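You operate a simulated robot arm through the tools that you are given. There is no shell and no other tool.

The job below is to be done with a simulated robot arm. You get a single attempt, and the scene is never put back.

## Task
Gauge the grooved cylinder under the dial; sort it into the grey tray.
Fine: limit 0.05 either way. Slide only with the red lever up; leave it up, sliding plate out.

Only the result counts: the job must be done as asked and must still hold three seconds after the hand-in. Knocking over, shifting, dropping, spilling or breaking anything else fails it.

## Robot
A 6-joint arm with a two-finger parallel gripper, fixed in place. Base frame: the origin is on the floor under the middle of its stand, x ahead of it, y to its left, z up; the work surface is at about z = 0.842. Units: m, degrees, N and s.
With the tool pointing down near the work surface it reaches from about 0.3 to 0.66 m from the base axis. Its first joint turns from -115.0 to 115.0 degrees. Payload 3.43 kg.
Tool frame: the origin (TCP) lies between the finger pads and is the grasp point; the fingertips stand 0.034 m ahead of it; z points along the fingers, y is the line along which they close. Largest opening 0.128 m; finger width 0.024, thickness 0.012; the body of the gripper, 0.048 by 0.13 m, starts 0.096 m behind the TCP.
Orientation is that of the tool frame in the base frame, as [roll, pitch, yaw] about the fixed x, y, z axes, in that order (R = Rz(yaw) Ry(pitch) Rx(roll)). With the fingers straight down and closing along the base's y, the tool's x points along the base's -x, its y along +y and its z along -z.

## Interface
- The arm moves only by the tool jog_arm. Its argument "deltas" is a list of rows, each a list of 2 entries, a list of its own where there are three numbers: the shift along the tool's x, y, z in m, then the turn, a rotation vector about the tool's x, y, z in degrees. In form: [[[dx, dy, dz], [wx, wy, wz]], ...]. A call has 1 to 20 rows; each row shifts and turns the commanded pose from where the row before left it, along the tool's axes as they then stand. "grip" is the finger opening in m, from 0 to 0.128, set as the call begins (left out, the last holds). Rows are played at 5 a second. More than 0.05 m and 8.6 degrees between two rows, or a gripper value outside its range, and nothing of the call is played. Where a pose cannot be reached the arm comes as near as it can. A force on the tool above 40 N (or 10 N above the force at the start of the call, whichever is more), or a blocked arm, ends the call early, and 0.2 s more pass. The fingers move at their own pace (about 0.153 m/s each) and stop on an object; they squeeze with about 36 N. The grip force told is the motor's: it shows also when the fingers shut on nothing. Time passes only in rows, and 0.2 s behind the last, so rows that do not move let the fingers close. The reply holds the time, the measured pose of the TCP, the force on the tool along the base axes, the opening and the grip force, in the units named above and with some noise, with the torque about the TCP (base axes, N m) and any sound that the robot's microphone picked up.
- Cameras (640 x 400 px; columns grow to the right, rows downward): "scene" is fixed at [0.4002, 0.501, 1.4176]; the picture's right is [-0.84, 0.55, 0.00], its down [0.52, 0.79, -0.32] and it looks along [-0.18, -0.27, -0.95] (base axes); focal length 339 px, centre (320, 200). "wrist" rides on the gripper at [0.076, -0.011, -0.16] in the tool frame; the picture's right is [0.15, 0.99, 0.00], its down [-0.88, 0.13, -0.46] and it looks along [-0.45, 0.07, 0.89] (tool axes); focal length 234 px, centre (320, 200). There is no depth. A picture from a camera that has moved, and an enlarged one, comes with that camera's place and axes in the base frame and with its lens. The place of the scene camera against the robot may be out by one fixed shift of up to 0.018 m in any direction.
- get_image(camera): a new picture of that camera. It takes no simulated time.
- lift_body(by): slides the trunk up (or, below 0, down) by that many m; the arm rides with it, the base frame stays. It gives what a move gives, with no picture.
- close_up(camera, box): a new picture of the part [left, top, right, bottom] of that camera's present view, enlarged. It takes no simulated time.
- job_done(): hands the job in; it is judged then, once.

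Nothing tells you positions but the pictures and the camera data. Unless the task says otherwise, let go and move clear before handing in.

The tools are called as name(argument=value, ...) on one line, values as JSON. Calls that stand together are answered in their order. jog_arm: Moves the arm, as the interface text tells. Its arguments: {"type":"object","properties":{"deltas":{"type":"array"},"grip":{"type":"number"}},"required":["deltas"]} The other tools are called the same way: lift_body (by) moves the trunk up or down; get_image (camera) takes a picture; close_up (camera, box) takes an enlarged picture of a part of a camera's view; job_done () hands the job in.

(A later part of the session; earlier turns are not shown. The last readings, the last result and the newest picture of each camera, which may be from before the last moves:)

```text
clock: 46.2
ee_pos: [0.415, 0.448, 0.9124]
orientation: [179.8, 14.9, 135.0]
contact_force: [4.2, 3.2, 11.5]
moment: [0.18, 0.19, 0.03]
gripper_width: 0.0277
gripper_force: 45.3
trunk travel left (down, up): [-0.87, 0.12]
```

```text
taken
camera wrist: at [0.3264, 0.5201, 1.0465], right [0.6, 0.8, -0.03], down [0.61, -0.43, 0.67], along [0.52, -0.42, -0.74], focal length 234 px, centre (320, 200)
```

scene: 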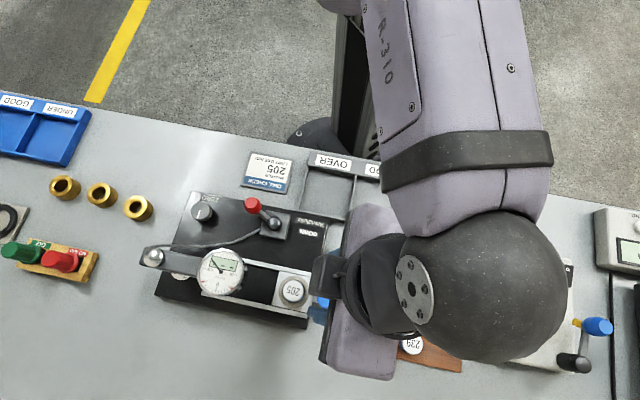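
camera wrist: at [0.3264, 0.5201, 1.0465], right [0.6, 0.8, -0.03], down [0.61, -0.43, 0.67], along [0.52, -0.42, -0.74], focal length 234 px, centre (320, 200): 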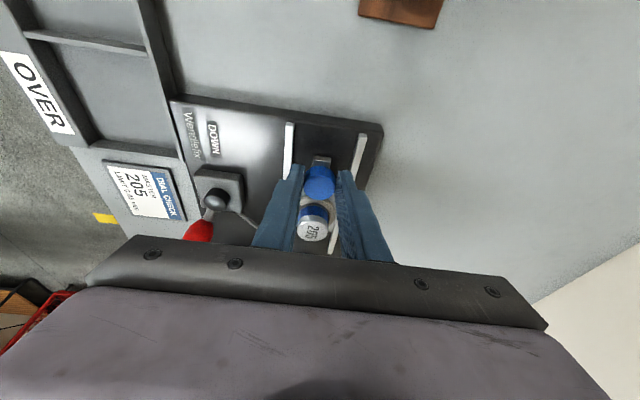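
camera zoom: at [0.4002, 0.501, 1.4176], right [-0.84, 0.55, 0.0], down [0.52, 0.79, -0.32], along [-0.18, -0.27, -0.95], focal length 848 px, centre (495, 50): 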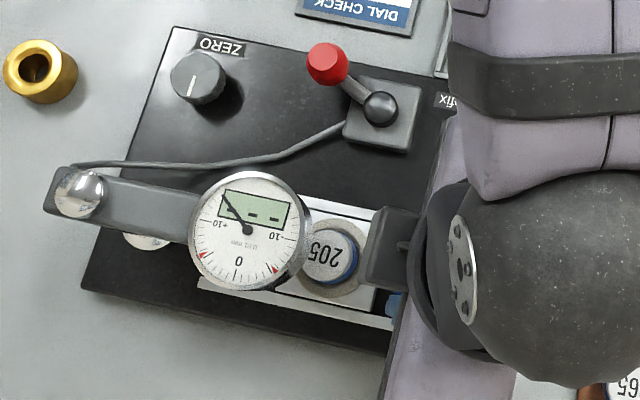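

The plate is about two thirds in. A vertical force of 11 N suggests the fingertips rub on the rails, so I ease up 1.5 mm and re-check.

jog_arm(deltas=[[[-0.0004, 0.001, -0.0014], [0, 0, 0]], [[0, 0, 0], [0, 0, 0]]])

close_up(camera="wrist", box=[260, 120, 380, 250])

close_up(camera="scene", box=[190, 230, 300, 320])

```text
clock: 46.8
ee_pos: [0.4153, 0.4483, 0.912]
orientation: [-180.0, 15.0, 135.0]
contact_force: [2.6, 0.8, 8.6]
moment: [0.26, -0.1, -0.04]
gripper_width: 0.0276
gripper_force: 44.9
trunk travel left (down, up): [-0.87, 0.12]
```

```text
3.08 times, centred on (320, 185) of wrist
camera zoom: at [0.3262, 0.521, 1.0464], right [0.6, 0.8, -0.04], down [0.61, -0.43, 0.67], along [0.52, -0.42, -0.74], focal length 720 px, centre (320, 246)
```

zoom: 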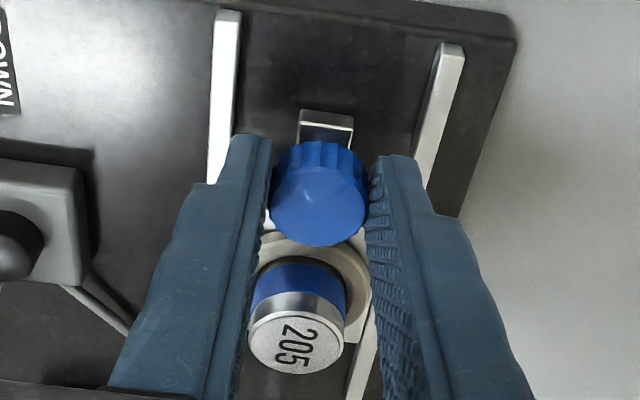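

```text
4.44 times, centred on (245, 275) of scene
camera zoom: at [0.4002, 0.501, 1.4176], right [-0.84, 0.55, 0.0], down [0.52, 0.79, -0.32], along [-0.18, -0.27, -0.95], focal length 1507 px, centre (653, -133)
```

zoom: 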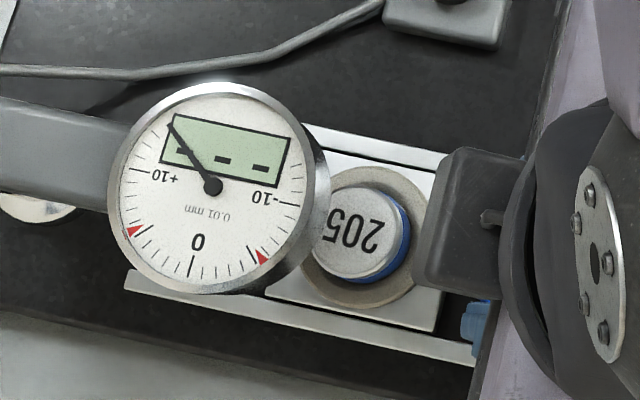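

The black housing on the gripper passes well above the dial face. I continue pushing the last ~30 mm slowly, watching the force.

jog_arm(deltas=[[[-0.0062, 0, 0.0006], [0, 0, 0]], [[-0.0058, 0, 0.0016], [0, 0, 0]], [[-0.0058, 0, 0.0016], [0, 0, 0]], [[0, 0, 0], [0, 0, 0]]])

close_up(camera="scene", box=[190, 230, 300, 320])

close_up(camera="wrist", box=[240, 120, 400, 260])

```text
clock: 47.8
ee_pos: [0.4277, 0.4356, 0.9122]
orientation: [-179.8, 15.0, 135.0]
contact_force: [3.9, 3.3, -0.9]
moment: [0.37, 0.0, 0.05]
gripper_width: 0.0277
gripper_force: 44.7
trunk travel left (down, up): [-0.87, 0.12]
```

```text
4.44 times, centred on (245, 275) of scene
camera zoom: at [0.4002, 0.501, 1.4176], right [-0.84, 0.55, 0.0], down [0.52, 0.79, -0.32], along [-0.18, -0.27, -0.95], focal length 1507 px, centre (653, -133)
```

zoom: 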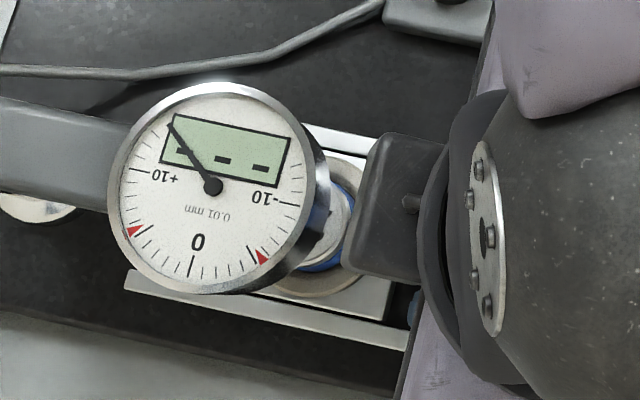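

```text
2.86 times, centred on (320, 190) of wrist
camera zoom: at [0.3391, 0.5085, 1.0465], right [0.6, 0.8, -0.04], down [0.61, -0.42, 0.67], along [0.52, -0.42, -0.74], focal length 669 px, centre (320, 229)
```

zoom: 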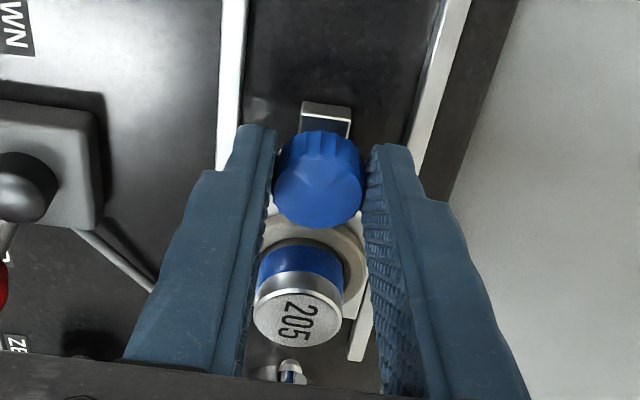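

The stylus is now visible just beyond the master; about 12 mm remain. Smaller steps.

jog_arm(deltas=[[[-0.0039, 0.001, 0.001], [0, 0, 0]], [[-0.0039, 0, 0.001], [0, 0, 0]], [[0, 0, 0], [0, 0, 0]]])

jog_arm(deltas=[[[-0.0029, 0, 0.0008], [0, 0, 0]], [[-0.0019, 0, 0.0005], [0, 0, 0]], [[0, 0, 0], [0, 0, 0]]])

close_up(camera="wrist", box=[240, 120, 400, 260])

close_up(camera="scene", box=[190, 230, 300, 320])

```text
clock: 48.6
ee_pos: [0.4345, 0.4286, 0.9123]
orientation: [-179.8, 14.9, 135.0]
contact_force: [1.9, -0.5, -8.8]
moment: [0.31, 0.11, 0.05]
gripper_width: 0.0277
gripper_force: 44.7
trunk travel left (down, up): [-0.87, 0.12]
```

```text
clock: 49.4
ee_pos: [0.4358, 0.4278, 0.9119]
orientation: [-179.8, 15.0, 135.1]
contact_force: [-11.9, 4.1, -15.7]
moment: [-0.16, -0.11, 0.02]
gripper_width: 0.0277
gripper_force: 45.4
trunk travel left (down, up): [-0.87, 0.12]
```

```text
2.86 times, centred on (320, 190) of wrist
camera zoom: at [0.3473, 0.5008, 1.0466], right [0.6, 0.8, -0.04], down [0.61, -0.42, 0.67], along [0.52, -0.42, -0.74], focal length 669 px, centre (320, 229)
```

zoom: 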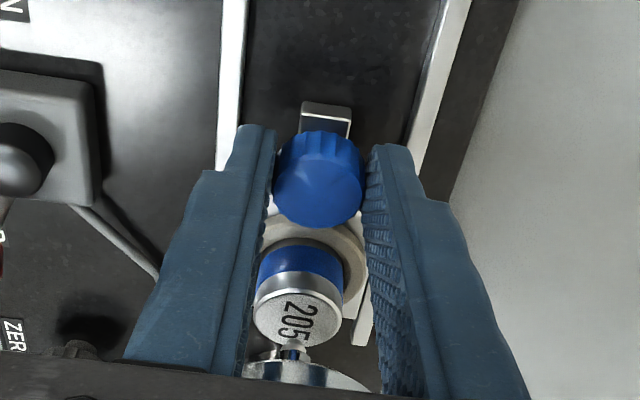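

```text
4.44 times, centred on (245, 275) of scene
camera zoom: at [0.4002, 0.501, 1.4176], right [-0.84, 0.55, 0.0], down [0.52, 0.79, -0.32], along [-0.18, -0.27, -0.95], focal length 1507 px, centre (653, -133)
```

zoom: 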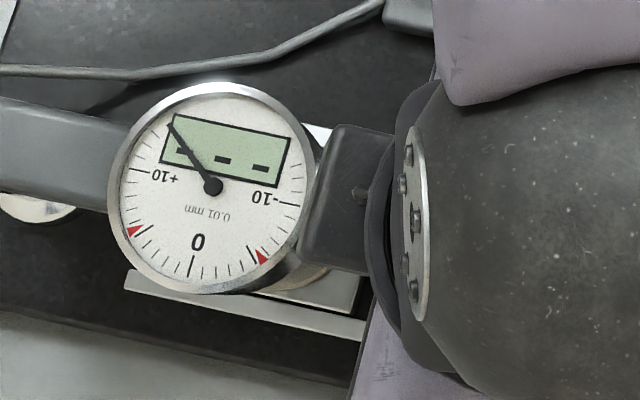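

The plate hit its end stop (moved 90 mm, 11 N resistance) and the stylus is over the master. I relieve the load, open slightly, and lift off the knob.

jog_arm(deltas=[[[0.001, 0, 0.0008], [0, 0, 0]], [[0, 0, 0], [0, 0, 0]]])

jog_arm(deltas=[[[0, 0, 0], [0, 0, 0]], [[0, 0, 0], [0, 0, 0]]], grip=0.0305)

jog_arm(deltas=[[[-0.0004, 0, -0.0014], [0, 0, 0]], [[-0.0008, 0, -0.0029], [0, 0, 0]], [[-0.0013, 0, -0.0048], [0, 0, 0]], [[0, 0, 0], [0, 0, 0]]])

close_up(camera="wrist", box=[240, 120, 400, 260])

```text
clock: 50.0
ee_pos: [0.4353, 0.4279, 0.9128]
orientation: [-179.7, 14.9, 134.9]
contact_force: [-15.1, 3.5, -13.8]
moment: [-0.06, 0.33, 0.15]
gripper_width: 0.0276
gripper_force: 45.2
trunk travel left (down, up): [-0.87, 0.12]
```

```text
clock: 50.6
ee_pos: [0.4385, 0.4265, 0.9138]
orientation: [179.8, 15.0, 134.9]
contact_force: [-1.6, -1.8, 0.3]
moment: [-0.02, 0.04, -0.06]
gripper_width: 0.031
gripper_force: 0.9
trunk travel left (down, up): [-0.87, 0.12]
```

```text
clock: 51.6
ee_pos: [0.4363, 0.4281, 0.922]
orientation: [-180.0, 15.0, 135.0]
contact_force: [-0.7, 0.1, 0.4]
moment: [-0.02, -0.02, -0.01]
gripper_width: 0.0306
gripper_force: 0.0
trunk travel left (down, up): [-0.87, 0.12]
```

```text
2.86 times, centred on (320, 190) of wrist
camera zoom: at [0.3484, 0.5002, 1.0563], right [0.6, 0.8, -0.04], down [0.61, -0.43, 0.67], along [0.52, -0.42, -0.74], focal length 669 px, centre (320, 229)
```

zoom: 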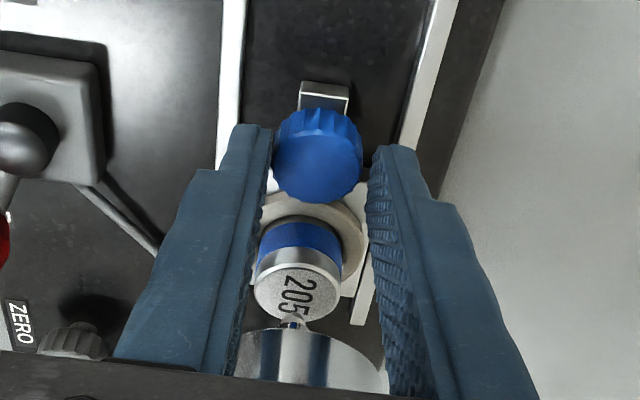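

Knob released, plate stays in. Now I raise away and study the red lever from close up before touching it.

jog_arm(deltas=[[[0, 0, -0.02], [0, 0, 0]], [[0, 0, -0.03], [0, 0, 0]], [[0, 0, -0.03], [0, 0, 0]], [[0, 0, 0], [0, 0, 0]]])

get_image(camera="wrist")

close_up(camera="scene", box=[180, 180, 330, 290])

```text
clock: 52.6
ee_pos: [0.4211, 0.4422, 0.9999]
orientation: [-180.0, 15.0, 135.0]
contact_force: [0.4, 0.6, -0.3]
moment: [0.0, 0.01, -0.01]
gripper_width: 0.0305
gripper_force: 0.1
trunk travel left (down, up): [-0.87, 0.12]
```

```text
taken
camera wrist: at [0.3328, 0.5151, 1.1343], right [0.6, 0.8, -0.04], down [0.61, -0.43, 0.67], along [0.52, -0.42, -0.74], focal length 234 px, centre (320, 200)
```

wrist: 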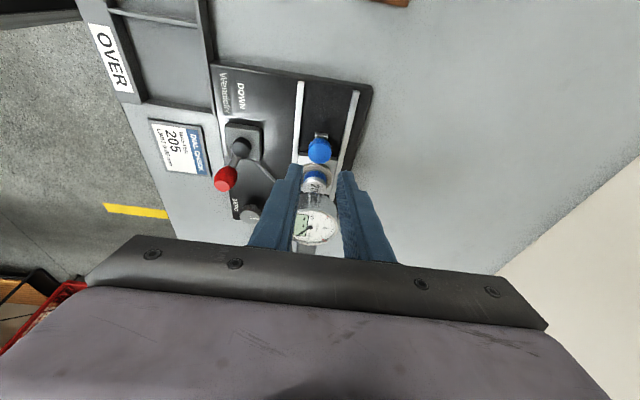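

```text
3.64 times, centred on (255, 235) of scene
camera zoom: at [0.4002, 0.501, 1.4176], right [-0.84, 0.55, 0.0], down [0.52, 0.79, -0.32], along [-0.18, -0.27, -0.95], focal length 1233 px, centre (556, 73)
```

zoom: 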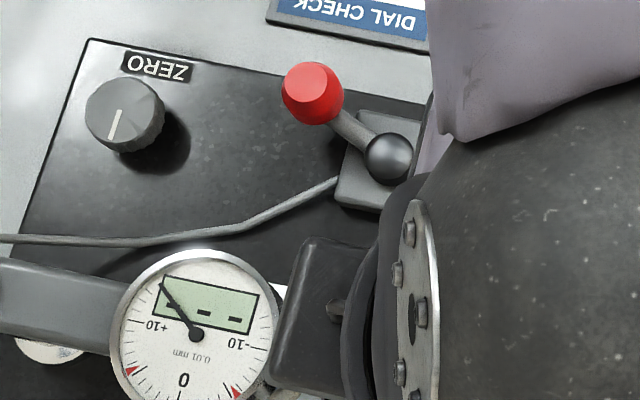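

close_up(camera="wrist", box=[190, 60, 330, 230])

close_up(camera="wrist", box=[205, 115, 275, 215])

```text
2.35 times, centred on (260, 145) of wrist
camera zoom: at [0.3328, 0.5151, 1.1343], right [0.6, 0.8, -0.04], down [0.61, -0.43, 0.67], along [0.52, -0.42, -0.74], focal length 551 px, centre (461, 329)
```

zoom: 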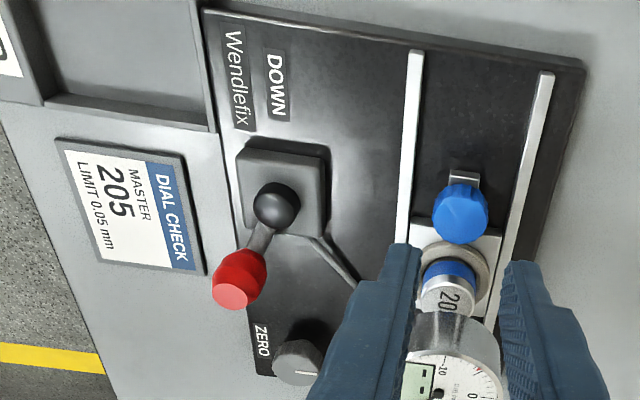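

```text
4.00 times, centred on (240, 165) of wrist
camera zoom: at [0.3328, 0.5151, 1.1343], right [0.6, 0.8, -0.04], down [0.61, -0.43, 0.67], along [0.52, -0.42, -0.74], focal length 937 px, centre (640, 340)
```

zoom: 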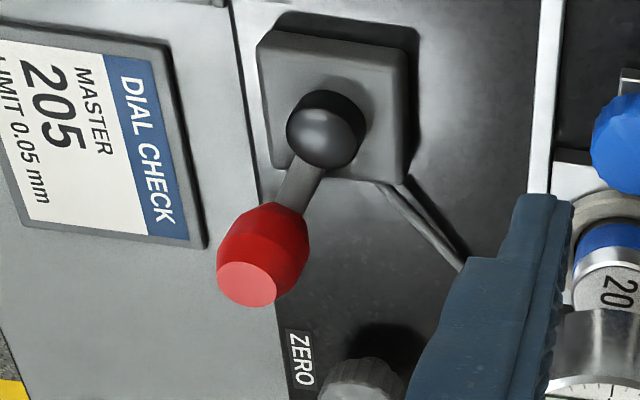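

The hub under the lever is a vertical cylinder with a dome, so the lever swings round horizontally: knob at about (0.401, 0.305, 0.895), hub at (0.3855, 0.343), DOWN label on the outer side. I'll bring closed fingers beside the knob and push gently to see which way it swings.

jog_arm(deltas=[[[0, 0, -0.03], [0, 0, 0]], [[0, 0, 0], [0, 7.5, 0]], [[0, 0, 0], [0, 7.5, 0]], [[-0.0202, -0.0188, 0], [0, 0, 0]], [[-0.0202, -0.0188, 0], [0, 0, 0]], [[-0.0202, -0.0188, 0], [0, 0, 0]], [[-0.0202, -0.0188, 0], [0, 0, 0]], [[0, 0, 0], [0, 0, 0]]], grip=0.0)

get_image(camera="wrist")

get_image(camera="scene")

```text
clock: 54.4
ee_pos: [0.4222, 0.3394, 1.028]
orientation: [180.0, 0.0, 135.0]
contact_force: [-0.4, 0.3, -0.9]
moment: [-0.01, 0.0, -0.03]
gripper_width: 0.0
gripper_force: 33.3
trunk travel left (down, up): [-0.87, 0.12]
```

```text
taken
camera wrist: at [0.3609, 0.3841, 1.1876], right [0.6, 0.8, 0.0], down [0.71, -0.53, 0.46], along [0.37, -0.27, -0.89], focal length 234 px, centre (320, 200)
```

wrist: 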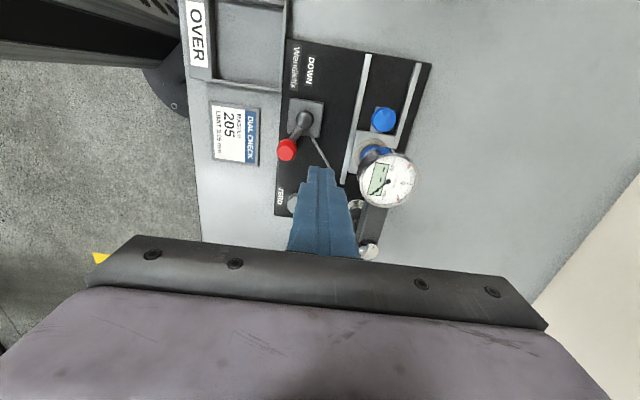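

```text
taken
```

scene: 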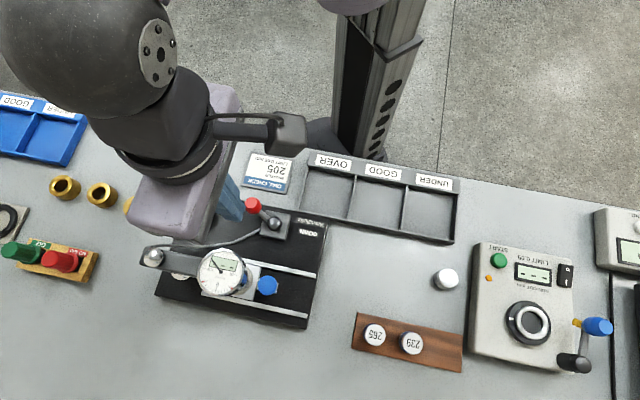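

close_up(camera="wrist", box=[260, 80, 370, 220])

close_up(camera="scene", box=[190, 180, 340, 300])

```text
2.86 times, centred on (315, 150) of wrist
camera zoom: at [0.3609, 0.3841, 1.1876], right [0.6, 0.8, 0.0], down [0.71, -0.53, 0.46], along [0.37, -0.27, -0.89], focal length 669 px, centre (334, 343)
```

zoom: 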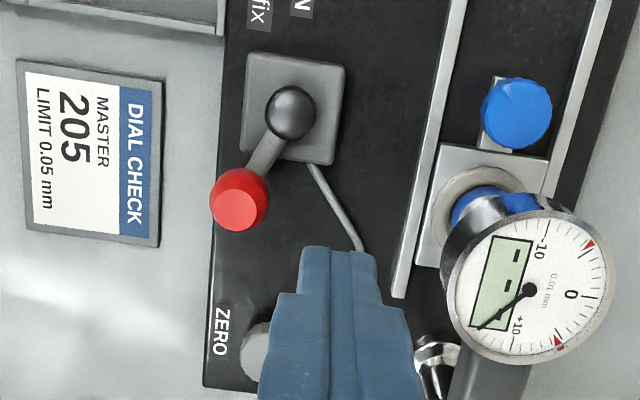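

```text
3.33 times, centred on (265, 240) of scene
camera zoom: at [0.4002, 0.501, 1.4176], right [-0.84, 0.55, 0.0], down [0.52, 0.79, -0.32], along [-0.18, -0.27, -0.95], focal length 1130 px, centre (503, 67)
```

zoom: 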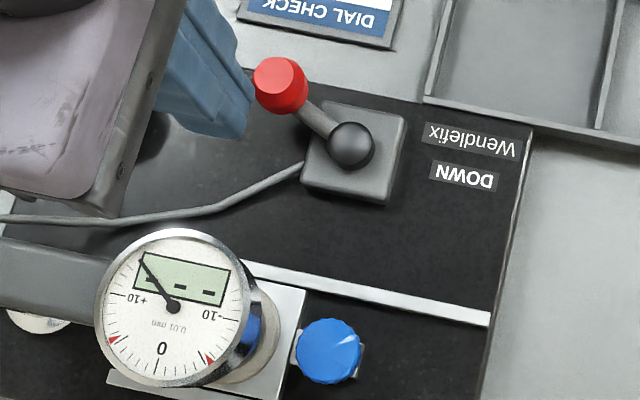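

Lever and hub positions confirmed. I lower the closed fingers next to the knob on its outer (rail-facing) side, above the cable.

jog_arm(deltas=[[[-0.006, -0.008, 0], [0, 0, 0]], [[0, 0, 0.035], [0, 0, 0]], [[0, 0, 0.035], [0, 0, 0]], [[0, 0, 0.025], [0, 0, 0]], [[0, 0, 0.0115], [0, 0, 0]], [[0, 0, 0], [0, 0, 0]]])

close_up(camera="wrist", box=[240, 60, 400, 200])

close_up(camera="scene", box=[190, 180, 340, 300])

```text
clock: 55.8
ee_pos: [0.419, 0.3288, 0.9223]
orientation: [-180.0, -0.1, 135.0]
contact_force: [-0.1, -1.0, 0.0]
moment: [0.0, 0.0, 0.02]
gripper_width: 0.0
gripper_force: 33.1
trunk travel left (down, up): [-0.87, 0.12]
```

```text
2.86 times, centred on (320, 130) of wrist
camera zoom: at [0.3579, 0.3735, 1.0813], right [0.6, 0.8, 0.0], down [0.71, -0.53, 0.46], along [0.37, -0.27, -0.89], focal length 669 px, centre (320, 400)
```

zoom: 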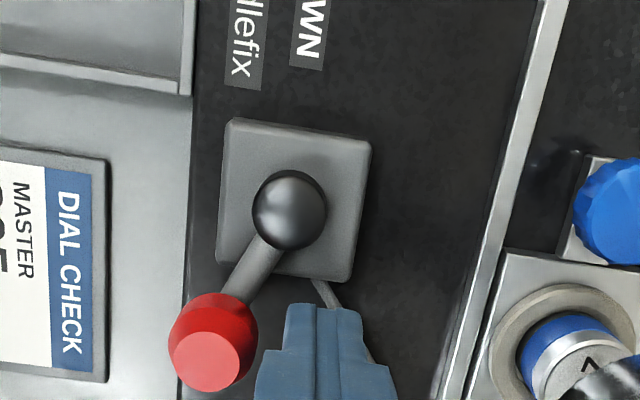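

```text
3.33 times, centred on (265, 240) of scene
camera zoom: at [0.4002, 0.501, 1.4176], right [-0.84, 0.55, 0.0], down [0.52, 0.79, -0.32], along [-0.18, -0.27, -0.95], focal length 1130 px, centre (503, 67)
```

zoom: 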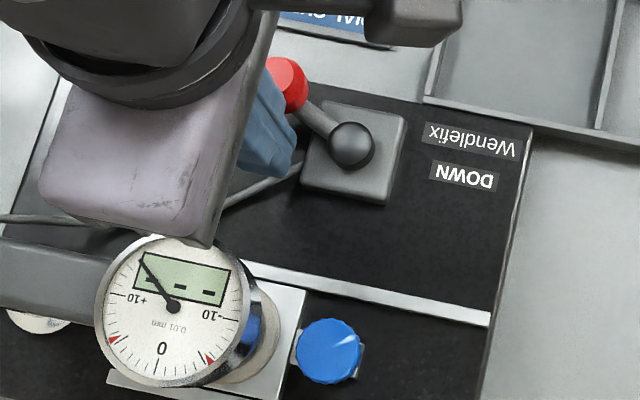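

Clear view: fingers are ~7 mm from the knob. Gentle test push toward the base side.

jog_arm(deltas=[[[0, -0.004, 0], [0, 0, 0]], [[0, -0.004, 0], [0, 0, 0]], [[0, -0.003, 0], [0, 0, 0]], [[0, 0, 0], [0, 0, 0]]])

close_up(camera="wrist", box=[240, 60, 400, 200])

```text
clock: 56.8
ee_pos: [0.4106, 0.3193, 0.9219]
orientation: [179.9, 0.0, 134.9]
contact_force: [0.1, 1.0, 0.5]
moment: [0.04, -0.02, 0.01]
gripper_width: 0.0001
gripper_force: 32.9
trunk travel left (down, up): [-0.87, 0.12]
```

```text
2.86 times, centred on (320, 130) of wrist
camera zoom: at [0.3495, 0.3647, 1.0814], right [0.6, 0.8, 0.0], down [0.71, -0.53, 0.46], along [0.37, -0.27, -0.89], focal length 669 px, centre (320, 400)
```

zoom: 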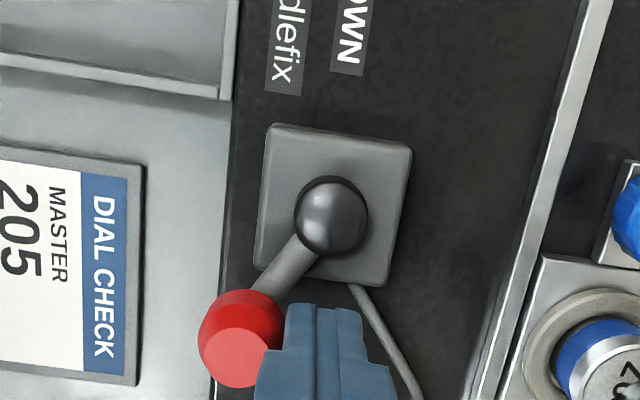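

The lever turned about its vertical hub (knob moved as expected, about 1 N). I continue pushing it along its arc around the hub.

jog_arm(deltas=[[[-0.002, -0.0049, 0], [0, 0, 0]], [[0.0009, -0.0051, 0], [0, 0, 0]], [[0.0016, -0.0049, 0], [0, 0, 0]], [[0.0023, -0.0046, 0], [0, 0, 0]], [[0.0028, -0.0043, 0], [0, 0, 0]], [[0, 0, 0], [0, 0, 0]]])

close_up(camera="wrist", box=[240, 60, 400, 200])

close_up(camera="scene", box=[190, 180, 340, 300])

```text
clock: 58.2
ee_pos: [0.3907, 0.305, 0.9233]
orientation: [-180.0, 0.0, 135.0]
contact_force: [0.1, -0.4, -0.4]
moment: [0.0, 0.01, 0.01]
gripper_width: 0.0001
gripper_force: 32.8
trunk travel left (down, up): [-0.87, 0.12]
```

```text
2.86 times, centred on (320, 130) of wrist
camera zoom: at [0.3302, 0.3504, 1.0823], right [0.6, 0.8, 0.0], down [0.71, -0.53, 0.46], along [0.37, -0.27, -0.89], focal length 669 px, centre (320, 400)
```

zoom: 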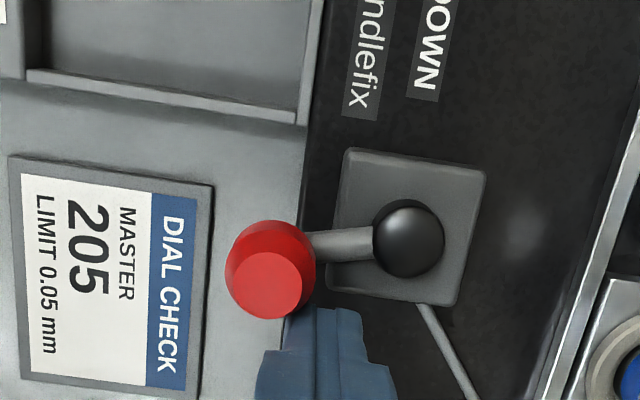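

```text
3.33 times, centred on (265, 240) of scene
camera zoom: at [0.4002, 0.501, 1.4176], right [-0.84, 0.55, 0.0], down [0.52, 0.79, -0.32], along [-0.18, -0.27, -0.95], focal length 1130 px, centre (503, 67)
```

zoom: 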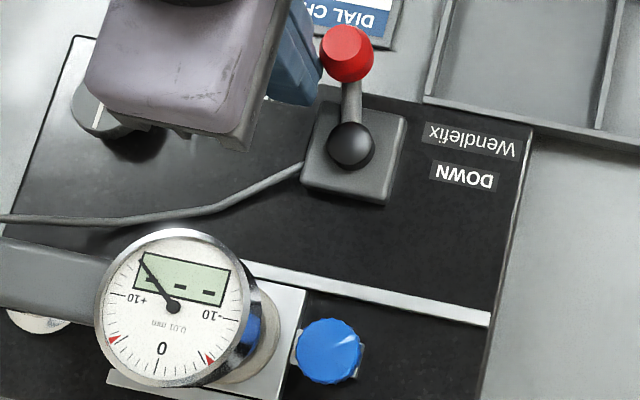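

The lever swings freely; about half way. Continuing the arc.

jog_arm(deltas=[[[0.0056, -0.0038, 0], [0, 0, 0]], [[0.004, -0.0033, 0], [0, 0, 0]], [[0.0043, -0.0028, 0], [0, 0, 0]], [[0.0047, -0.0021, 0], [0, 0, 0]], [[0.005, -0.0014, 0], [0, 0, 0]], [[0.0051, -0.0007, 0], [0, 0, 0]], [[0, 0, 0], [0, 0, 0]]])

close_up(camera="wrist", box=[240, 60, 400, 200])

close_up(camera="scene", box=[190, 180, 340, 300])

```text
clock: 59.8
ee_pos: [0.3608, 0.3168, 0.9236]
orientation: [179.9, 0.0, 135.0]
contact_force: [-0.3, 0.2, -0.5]
moment: [0.0, -0.04, 0.01]
gripper_width: 0.0
gripper_force: 33.4
trunk travel left (down, up): [-0.87, 0.12]
```

```text
2.86 times, centred on (320, 130) of wrist
camera zoom: at [0.3004, 0.3624, 1.0827], right [0.6, 0.8, 0.0], down [0.71, -0.53, 0.46], along [0.37, -0.27, -0.89], focal length 669 px, centre (320, 400)
```

zoom: 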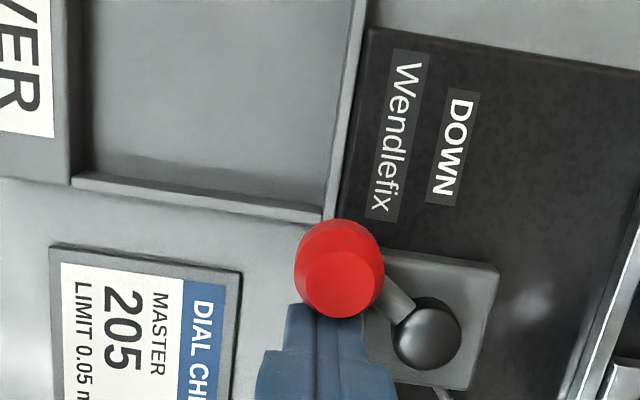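

```text
3.33 times, centred on (265, 240) of scene
camera zoom: at [0.4002, 0.501, 1.4176], right [-0.84, 0.55, 0.0], down [0.52, 0.79, -0.32], along [-0.18, -0.27, -0.95], focal length 1130 px, centre (503, 67)
```

zoom: 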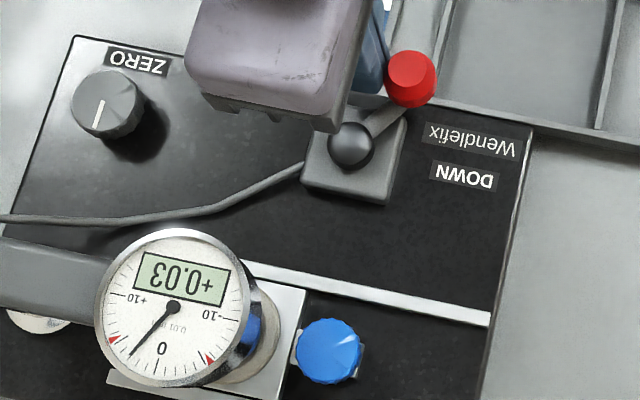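

The dial has come alive: it reads +0.03 on the master. I continue the lever to its DOWN end.

jog_arm(deltas=[[[0.0043, -0.0003, 0], [0, 0, 0]], [[0.0051, 0.0007, 0], [0, 0, 0]], [[0.005, 0.0014, 0], [0, 0, 0]], [[0.0047, 0.0021, 0], [0, 0, 0]], [[0, 0, 0], [0, 0, 0]]])

close_up(camera="wrist", box=[240, 60, 400, 200])

close_up(camera="scene", box=[190, 180, 340, 300])

```text
clock: 61.0
ee_pos: [0.3512, 0.3297, 0.9238]
orientation: [-179.8, -0.1, 135.0]
contact_force: [9.7, -15.7, -1.3]
moment: [-0.48, -0.33, -0.12]
gripper_width: 0.0
gripper_force: 33.3
trunk travel left (down, up): [-0.87, 0.12]
```

```text
2.86 times, centred on (320, 130) of wrist
camera zoom: at [0.2901, 0.3752, 1.0827], right [0.6, 0.8, 0.0], down [0.72, -0.53, 0.46], along [0.36, -0.27, -0.89], focal length 669 px, centre (320, 400)
```

zoom: 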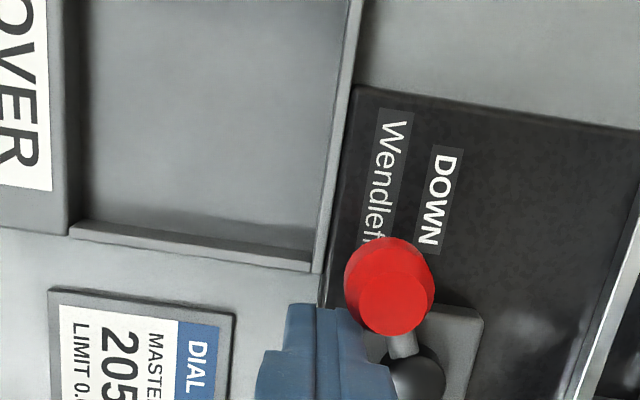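

```text
3.33 times, centred on (265, 240) of scene
camera zoom: at [0.4002, 0.501, 1.4176], right [-0.84, 0.55, 0.0], down [0.52, 0.79, -0.32], along [-0.18, -0.27, -0.95], focal length 1130 px, centre (503, 67)
```

zoom: 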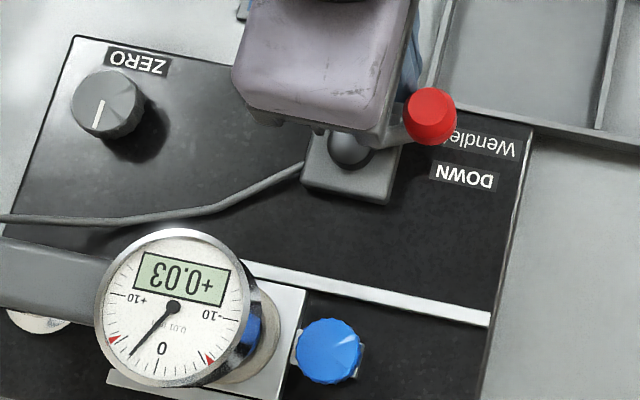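

That is the DOWN stop. I back off the finger slightly and read the dial up close.

jog_arm(deltas=[[[-0.004, -0.002, 0], [0, 0, 0]], [[-0.003, -0.002, 0], [0, 0, 0]], [[0, 0, 0], [0, 0, 0]]])

close_up(camera="scene", box=[195, 245, 250, 295])

get_image(camera="scene")

```text
clock: 61.8
ee_pos: [0.3521, 0.3244, 0.9232]
orientation: [179.9, 0.0, 134.9]
contact_force: [0.3, -0.4, -1.4]
moment: [0.01, 0.03, -0.01]
gripper_width: 0.0
gripper_force: 33.0
trunk travel left (down, up): [-0.87, 0.12]
```

```text
8.00 times, centred on (222, 270) of scene
camera zoom: at [0.4002, 0.501, 1.4176], right [-0.84, 0.55, 0.0], down [0.52, 0.79, -0.32], along [-0.18, -0.27, -0.95], focal length 2713 px, centre (1100, -360)
```

zoom: 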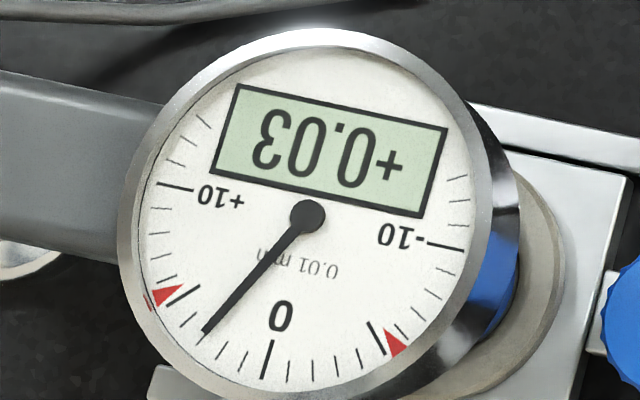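

```text
taken
```

scene: 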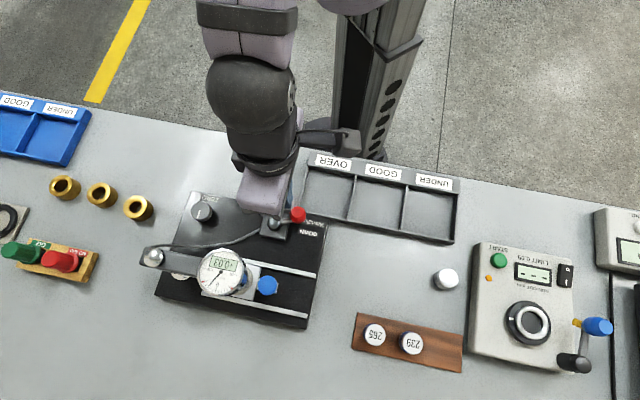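

Master 205 reads +0.03 (needle agrees), so the zero is off by +0.03 and I'll subtract that. Now I hop over to the other side of the lever knob to swing it back UP.

jog_arm(deltas=[[[-0.002, 0, -0.025], [0, 0, 0]], [[0, 0, -0.025], [0, 0, 0]], [[0.0132, 0.0275, 0], [0, 0, 0]], [[0.0132, 0.0275, 0], [0, 0, 0]], [[0, 0, 0.025], [0, 0, 0]], [[0, 0, 0.025], [0, 0, 0]], [[0, 0, 0], [0, 0, 0]]])

close_up(camera="wrist", box=[200, 60, 400, 220])

close_up(camera="scene", box=[190, 180, 340, 300])

```text
clock: 63.4
ee_pos: [0.3719, 0.3828, 0.9228]
orientation: [180.0, 0.0, 135.0]
contact_force: [0.8, 0.2, 1.0]
moment: [-0.01, 0.02, -0.05]
gripper_width: 0.0001
gripper_force: 32.9
trunk travel left (down, up): [-0.87, 0.12]
```

```text
2.50 times, centred on (300, 140) of wrist
camera zoom: at [0.3118, 0.4287, 1.0809], right [0.6, 0.8, 0.0], down [0.71, -0.53, 0.46], along [0.37, -0.27, -0.89], focal length 585 px, centre (370, 350)
```

zoom: 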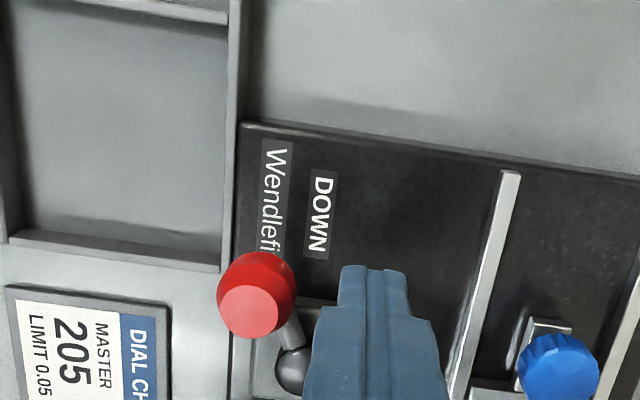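

```text
3.33 times, centred on (265, 240) of scene
camera zoom: at [0.4002, 0.501, 1.4176], right [-0.84, 0.55, 0.0], down [0.52, 0.79, -0.32], along [-0.18, -0.27, -0.95], focal length 1130 px, centre (503, 67)
```

zoom: 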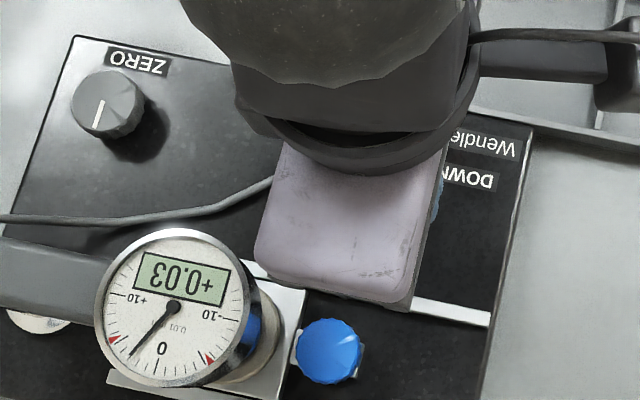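

jog_arm(deltas=[[[-0.0002, -0.0044, 0], [0, 0, 0]], [[-0.0002, -0.0044, 0], [0, 0, 0]], [[-0.0003, -0.0044, 0], [0, 0, 0]], [[0.0006, -0.0051, 0], [0, 0, 0]], [[-0.0002, -0.0052, 0], [0, 0, 0]], [[-0.0009, -0.0051, 0], [0, 0, 0]], [[-0.0016, -0.0049, 0], [0, 0, 0]], [[-0.0023, -0.0046, 0], [0, 0, 0]], [[-0.0028, -0.0043, 0], [0, 0, 0]], [[-0.0035, -0.0038, 0], [0, 0, 0]], [[0, 0, 0], [0, 0, 0]]])

close_up(camera="wrist", box=[200, 60, 400, 220])

close_up(camera="scene", box=[190, 180, 340, 300])

```text
clock: 65.8
ee_pos: [0.3494, 0.3412, 0.9214]
orientation: [180.0, -0.1, 135.0]
contact_force: [0.1, 0.0, -0.1]
moment: [0.04, 0.0, 0.0]
gripper_width: 0.0003
gripper_force: 33.2
trunk travel left (down, up): [-0.87, 0.12]
```

```text
2.50 times, centred on (300, 140) of wrist
camera zoom: at [0.2881, 0.3862, 1.0806], right [0.6, 0.8, 0.0], down [0.71, -0.53, 0.46], along [0.37, -0.27, -0.89], focal length 585 px, centre (370, 350)
```

zoom: 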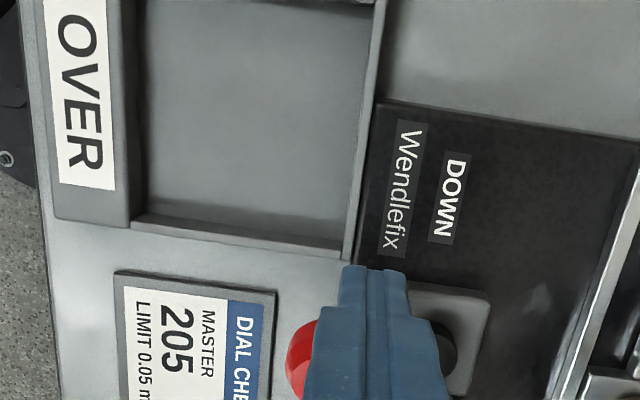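

```text
3.33 times, centred on (265, 240) of scene
camera zoom: at [0.4002, 0.501, 1.4176], right [-0.84, 0.55, 0.0], down [0.52, 0.79, -0.32], along [-0.18, -0.27, -0.95], focal length 1130 px, centre (503, 67)
```

zoom: 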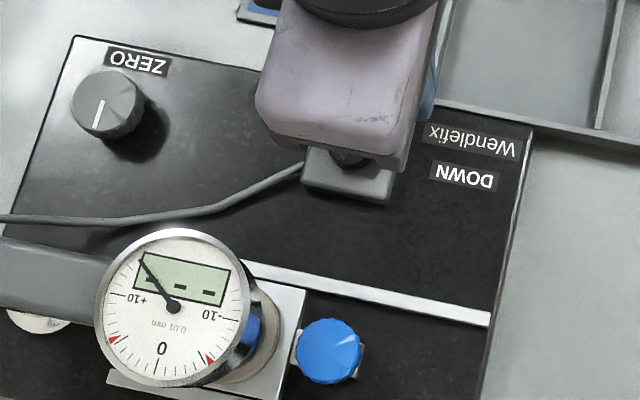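

jog_arm(deltas=[[[-0.003, -0.003, 0], [0, 0, 0]], [[-0.0043, -0.0028, 0], [0, 0, 0]], [[-0.0047, -0.0021, 0], [0, 0, 0]], [[-0.005, -0.0014, 0], [0, 0, 0]], [[-0.0051, -0.0007, 0], [0, 0, 0]], [[-0.0052, 0, 0], [0, 0, 0]], [[-0.0051, 0.0007, 0], [0, 0, 0]], [[0, 0, 0], [0, 0, 0]]])

close_up(camera="scene", box=[190, 180, 340, 300])

close_up(camera="wrist", box=[200, 60, 400, 220])

```text
clock: 67.6
ee_pos: [0.3668, 0.3104, 0.9214]
orientation: [180.0, 0.0, 135.0]
contact_force: [0.2, -0.7, -0.2]
moment: [0.01, -0.02, 0.04]
gripper_width: 0.0002
gripper_force: 32.9
trunk travel left (down, up): [-0.87, 0.12]
```

```text
3.33 times, centred on (265, 240) of scene
camera zoom: at [0.4002, 0.501, 1.4176], right [-0.84, 0.55, 0.0], down [0.52, 0.79, -0.32], along [-0.18, -0.27, -0.95], focal length 1130 px, centre (503, 67)
```

zoom: 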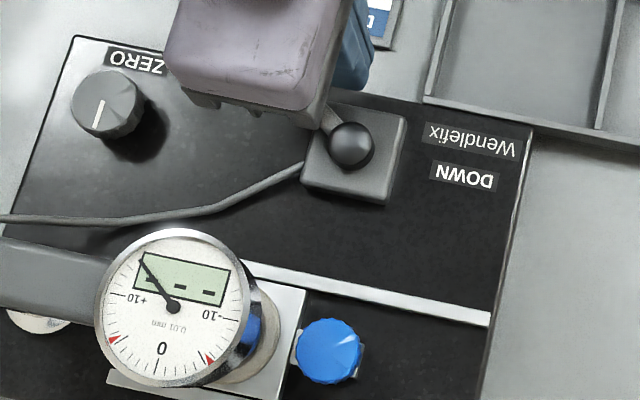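

```text
2.50 times, centred on (300, 140) of wrist
camera zoom: at [0.3055, 0.3563, 1.0803], right [0.6, 0.8, 0.0], down [0.71, -0.53, 0.46], along [0.37, -0.27, -0.89], focal length 585 px, centre (370, 350)
```

zoom: 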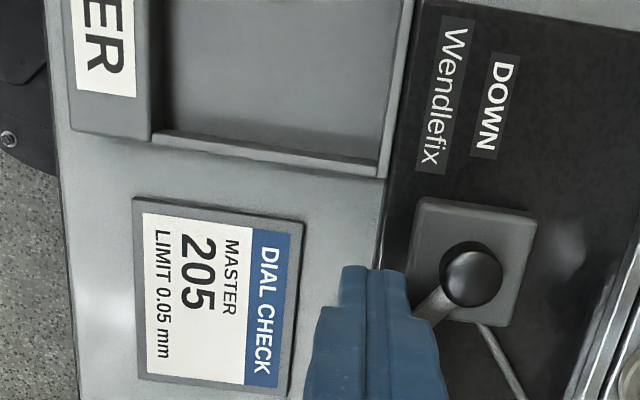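

jog_arm(deltas=[[[-0.004, 0.0014, 0], [0, 0, 0]], [[-0.0045, 0.0022, 0], [0, 0, 0]], [[-0.003, 0.002, 0], [0, 0, 0]], [[0, 0, 0], [0, 0, 0]]])

close_up(camera="scene", box=[190, 180, 340, 300])

```text
clock: 68.6
ee_pos: [0.373, 0.308, 0.9222]
orientation: [-179.7, 0.0, 134.8]
contact_force: [-31.2, 12.1, -0.4]
moment: [0.32, 0.91, 0.11]
gripper_width: 0.0
gripper_force: 32.9
trunk travel left (down, up): [-0.87, 0.12]
```

```text
3.33 times, centred on (265, 240) of scene
camera zoom: at [0.4002, 0.501, 1.4176], right [-0.84, 0.55, 0.0], down [0.52, 0.79, -0.32], along [-0.18, -0.27, -0.95], focal length 1130 px, centre (503, 67)
```

zoom: 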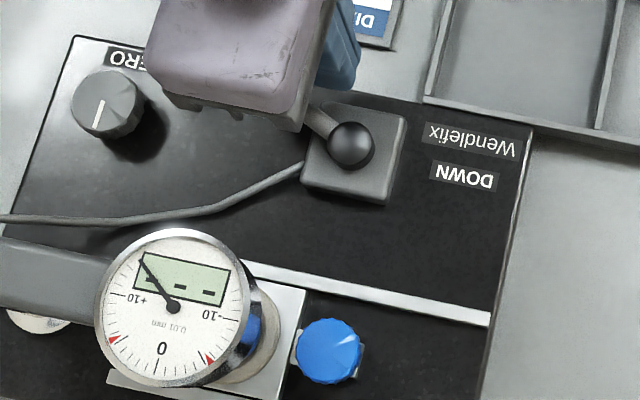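

UP stop reached (33 N); I back off at once and rise, then check the lever.

jog_arm(deltas=[[[0.006, -0.001, 0], [0, 0, 0]], [[0.006, 0, 0], [0, 0, 0]], [[0, 0, -0.03], [0, 0, 0]], [[0, 0, -0.04], [0, 0, 0]], [[0, 0, -0.03], [0, 0, 0]], [[0, 0, 0], [0, 0, 0]]])

get_image(camera="wrist")

get_image(camera="scene")

```text
clock: 70.0
ee_pos: [0.3702, 0.3135, 1.0237]
orientation: [180.0, 0.0, 135.0]
contact_force: [-0.8, 0.0, -0.1]
moment: [-0.01, 0.01, -0.04]
gripper_width: 0.0001
gripper_force: 33.1
trunk travel left (down, up): [-0.87, 0.12]
```

```text
taken
camera wrist: at [0.309, 0.3585, 1.1833], right [0.6, 0.8, 0.0], down [0.71, -0.53, 0.46], along [0.37, -0.27, -0.89], focal length 234 px, centre (320, 200)
```

wrist: 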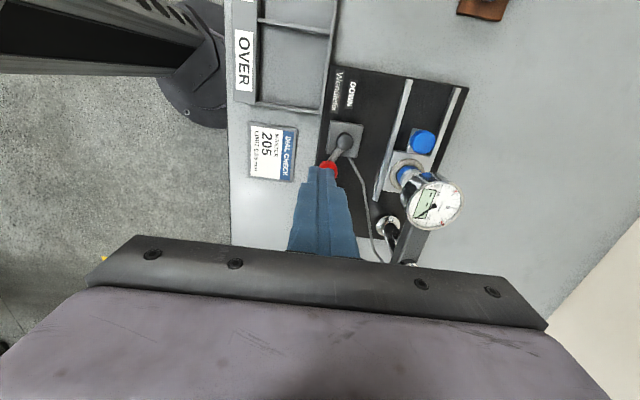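

```text
taken
```

scene: 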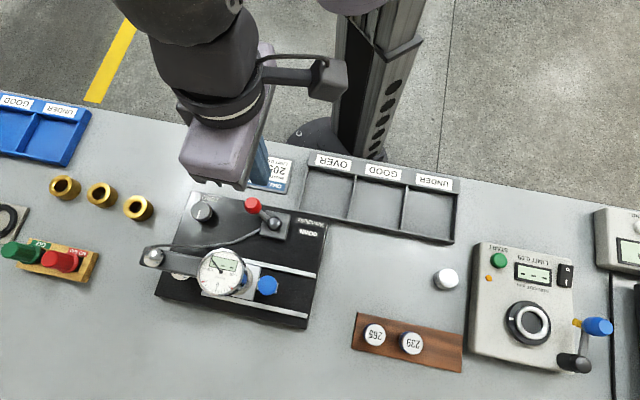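

The lever is back at UP and the dial shows ---. Now back to the blue knob to pull the plate out.

jog_arm(deltas=[[[0.01375, 0.03175, 0], [0, 0, 0]], [[0.01375, 0.03175, 0], [0, 0, 0]], [[0.01375, 0.03175, 0], [0, 0, 0]], [[0.01375, 0.03175, 0], [0, 0, 0]], [[0, 0, 0], [0, -7.5, 0]], [[0, 0, 0], [0, -7.5, 0]], [[0.0061, 0, 0.0229], [0, 0, 0]], [[0, 0, 0], [0, 0, 0]]], grip=0.04)

close_up(camera="wrist", box=[240, 90, 400, 230])

get_image(camera="scene")

```text
clock: 71.8
ee_pos: [0.4214, 0.4442, 0.9993]
orientation: [180.0, 15.0, 135.1]
contact_force: [0.0, 0.3, -0.6]
moment: [0.0, 0.0, 0.01]
gripper_width: 0.0398
gripper_force: 0.2
trunk travel left (down, up): [-0.87, 0.12]
```

```text
2.86 times, centred on (320, 160) of wrist
camera zoom: at [0.3324, 0.5172, 1.133], right [0.6, 0.8, -0.04], down [0.61, -0.43, 0.67], along [0.52, -0.42, -0.74], focal length 669 px, centre (320, 314)
```

zoom: 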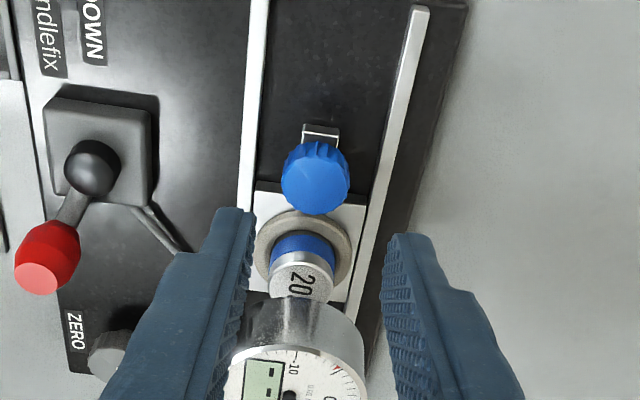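

```text
taken
```

scene: 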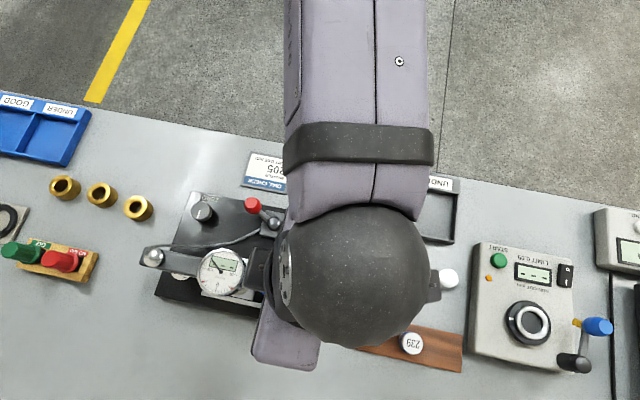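

jog_arm(deltas=[[[0, -0.001, 0.03], [0, 0, 0]], [[0, 0, 0.03], [0, 0, 0]], [[0, 0, 0.01], [0, 0, 0]], [[0, 0, 0], [0, 0, 0]]], grip=0.036)

close_up(camera="wrist", box=[240, 100, 400, 240])

```text
clock: 72.8
ee_pos: [0.4324, 0.4308, 0.9313]
orientation: [-180.0, 15.0, 135.0]
contact_force: [-0.3, 0.6, 0.8]
moment: [0.0, -0.01, 0.01]
gripper_width: 0.0359
gripper_force: 0.0
trunk travel left (down, up): [-0.87, 0.12]
```

```text
2.86 times, centred on (320, 170) of wrist
camera zoom: at [0.3443, 0.5039, 1.0659], right [0.6, 0.8, -0.04], down [0.61, -0.43, 0.67], along [0.52, -0.42, -0.74], focal length 669 px, centre (320, 286)
```

zoom: 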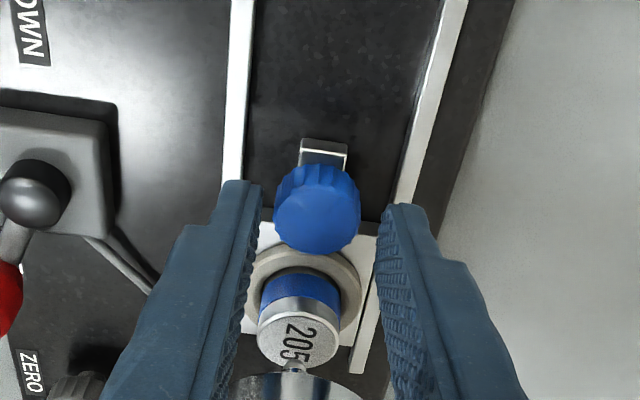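

Aligned. Descend the last bit, close on the knob.

jog_arm(deltas=[[[0, 0, 0.008], [0, 0, 0]], [[0, 0, 0.0065], [0, 0, 0]], [[0, 0, 0], [0, 0, 0]]])

jog_arm(deltas=[[[0, 0, 0], [0, 0, 0]], [[0, 0, 0], [0, 0, 0]]], grip=0.015)

close_up(camera="wrist", box=[240, 100, 400, 240])

```text
clock: 73.6
ee_pos: [0.4351, 0.428, 0.918]
orientation: [179.9, 15.0, 135.0]
contact_force: [-0.6, 0.5, 0.0]
moment: [0.0, 0.03, -0.01]
gripper_width: 0.0359
gripper_force: 0.0
trunk travel left (down, up): [-0.87, 0.12]
```

```text
clock: 74.2
ee_pos: [0.4367, 0.4271, 0.9189]
orientation: [180.0, 15.0, 135.1]
contact_force: [-2.5, -3.4, -1.2]
moment: [-0.05, -0.13, -0.07]
gripper_width: 0.0276
gripper_force: 45.4
trunk travel left (down, up): [-0.87, 0.12]
```

```text
2.86 times, centred on (320, 170) of wrist
camera zoom: at [0.3471, 0.5003, 1.052], right [0.6, 0.8, -0.04], down [0.61, -0.43, 0.67], along [0.52, -0.42, -0.74], focal length 669 px, centre (320, 286)
```

zoom: 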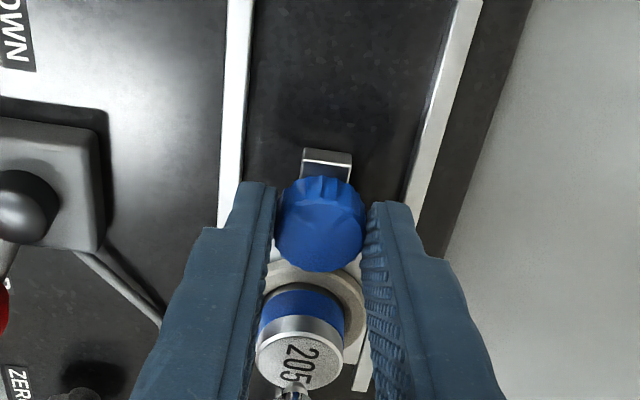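

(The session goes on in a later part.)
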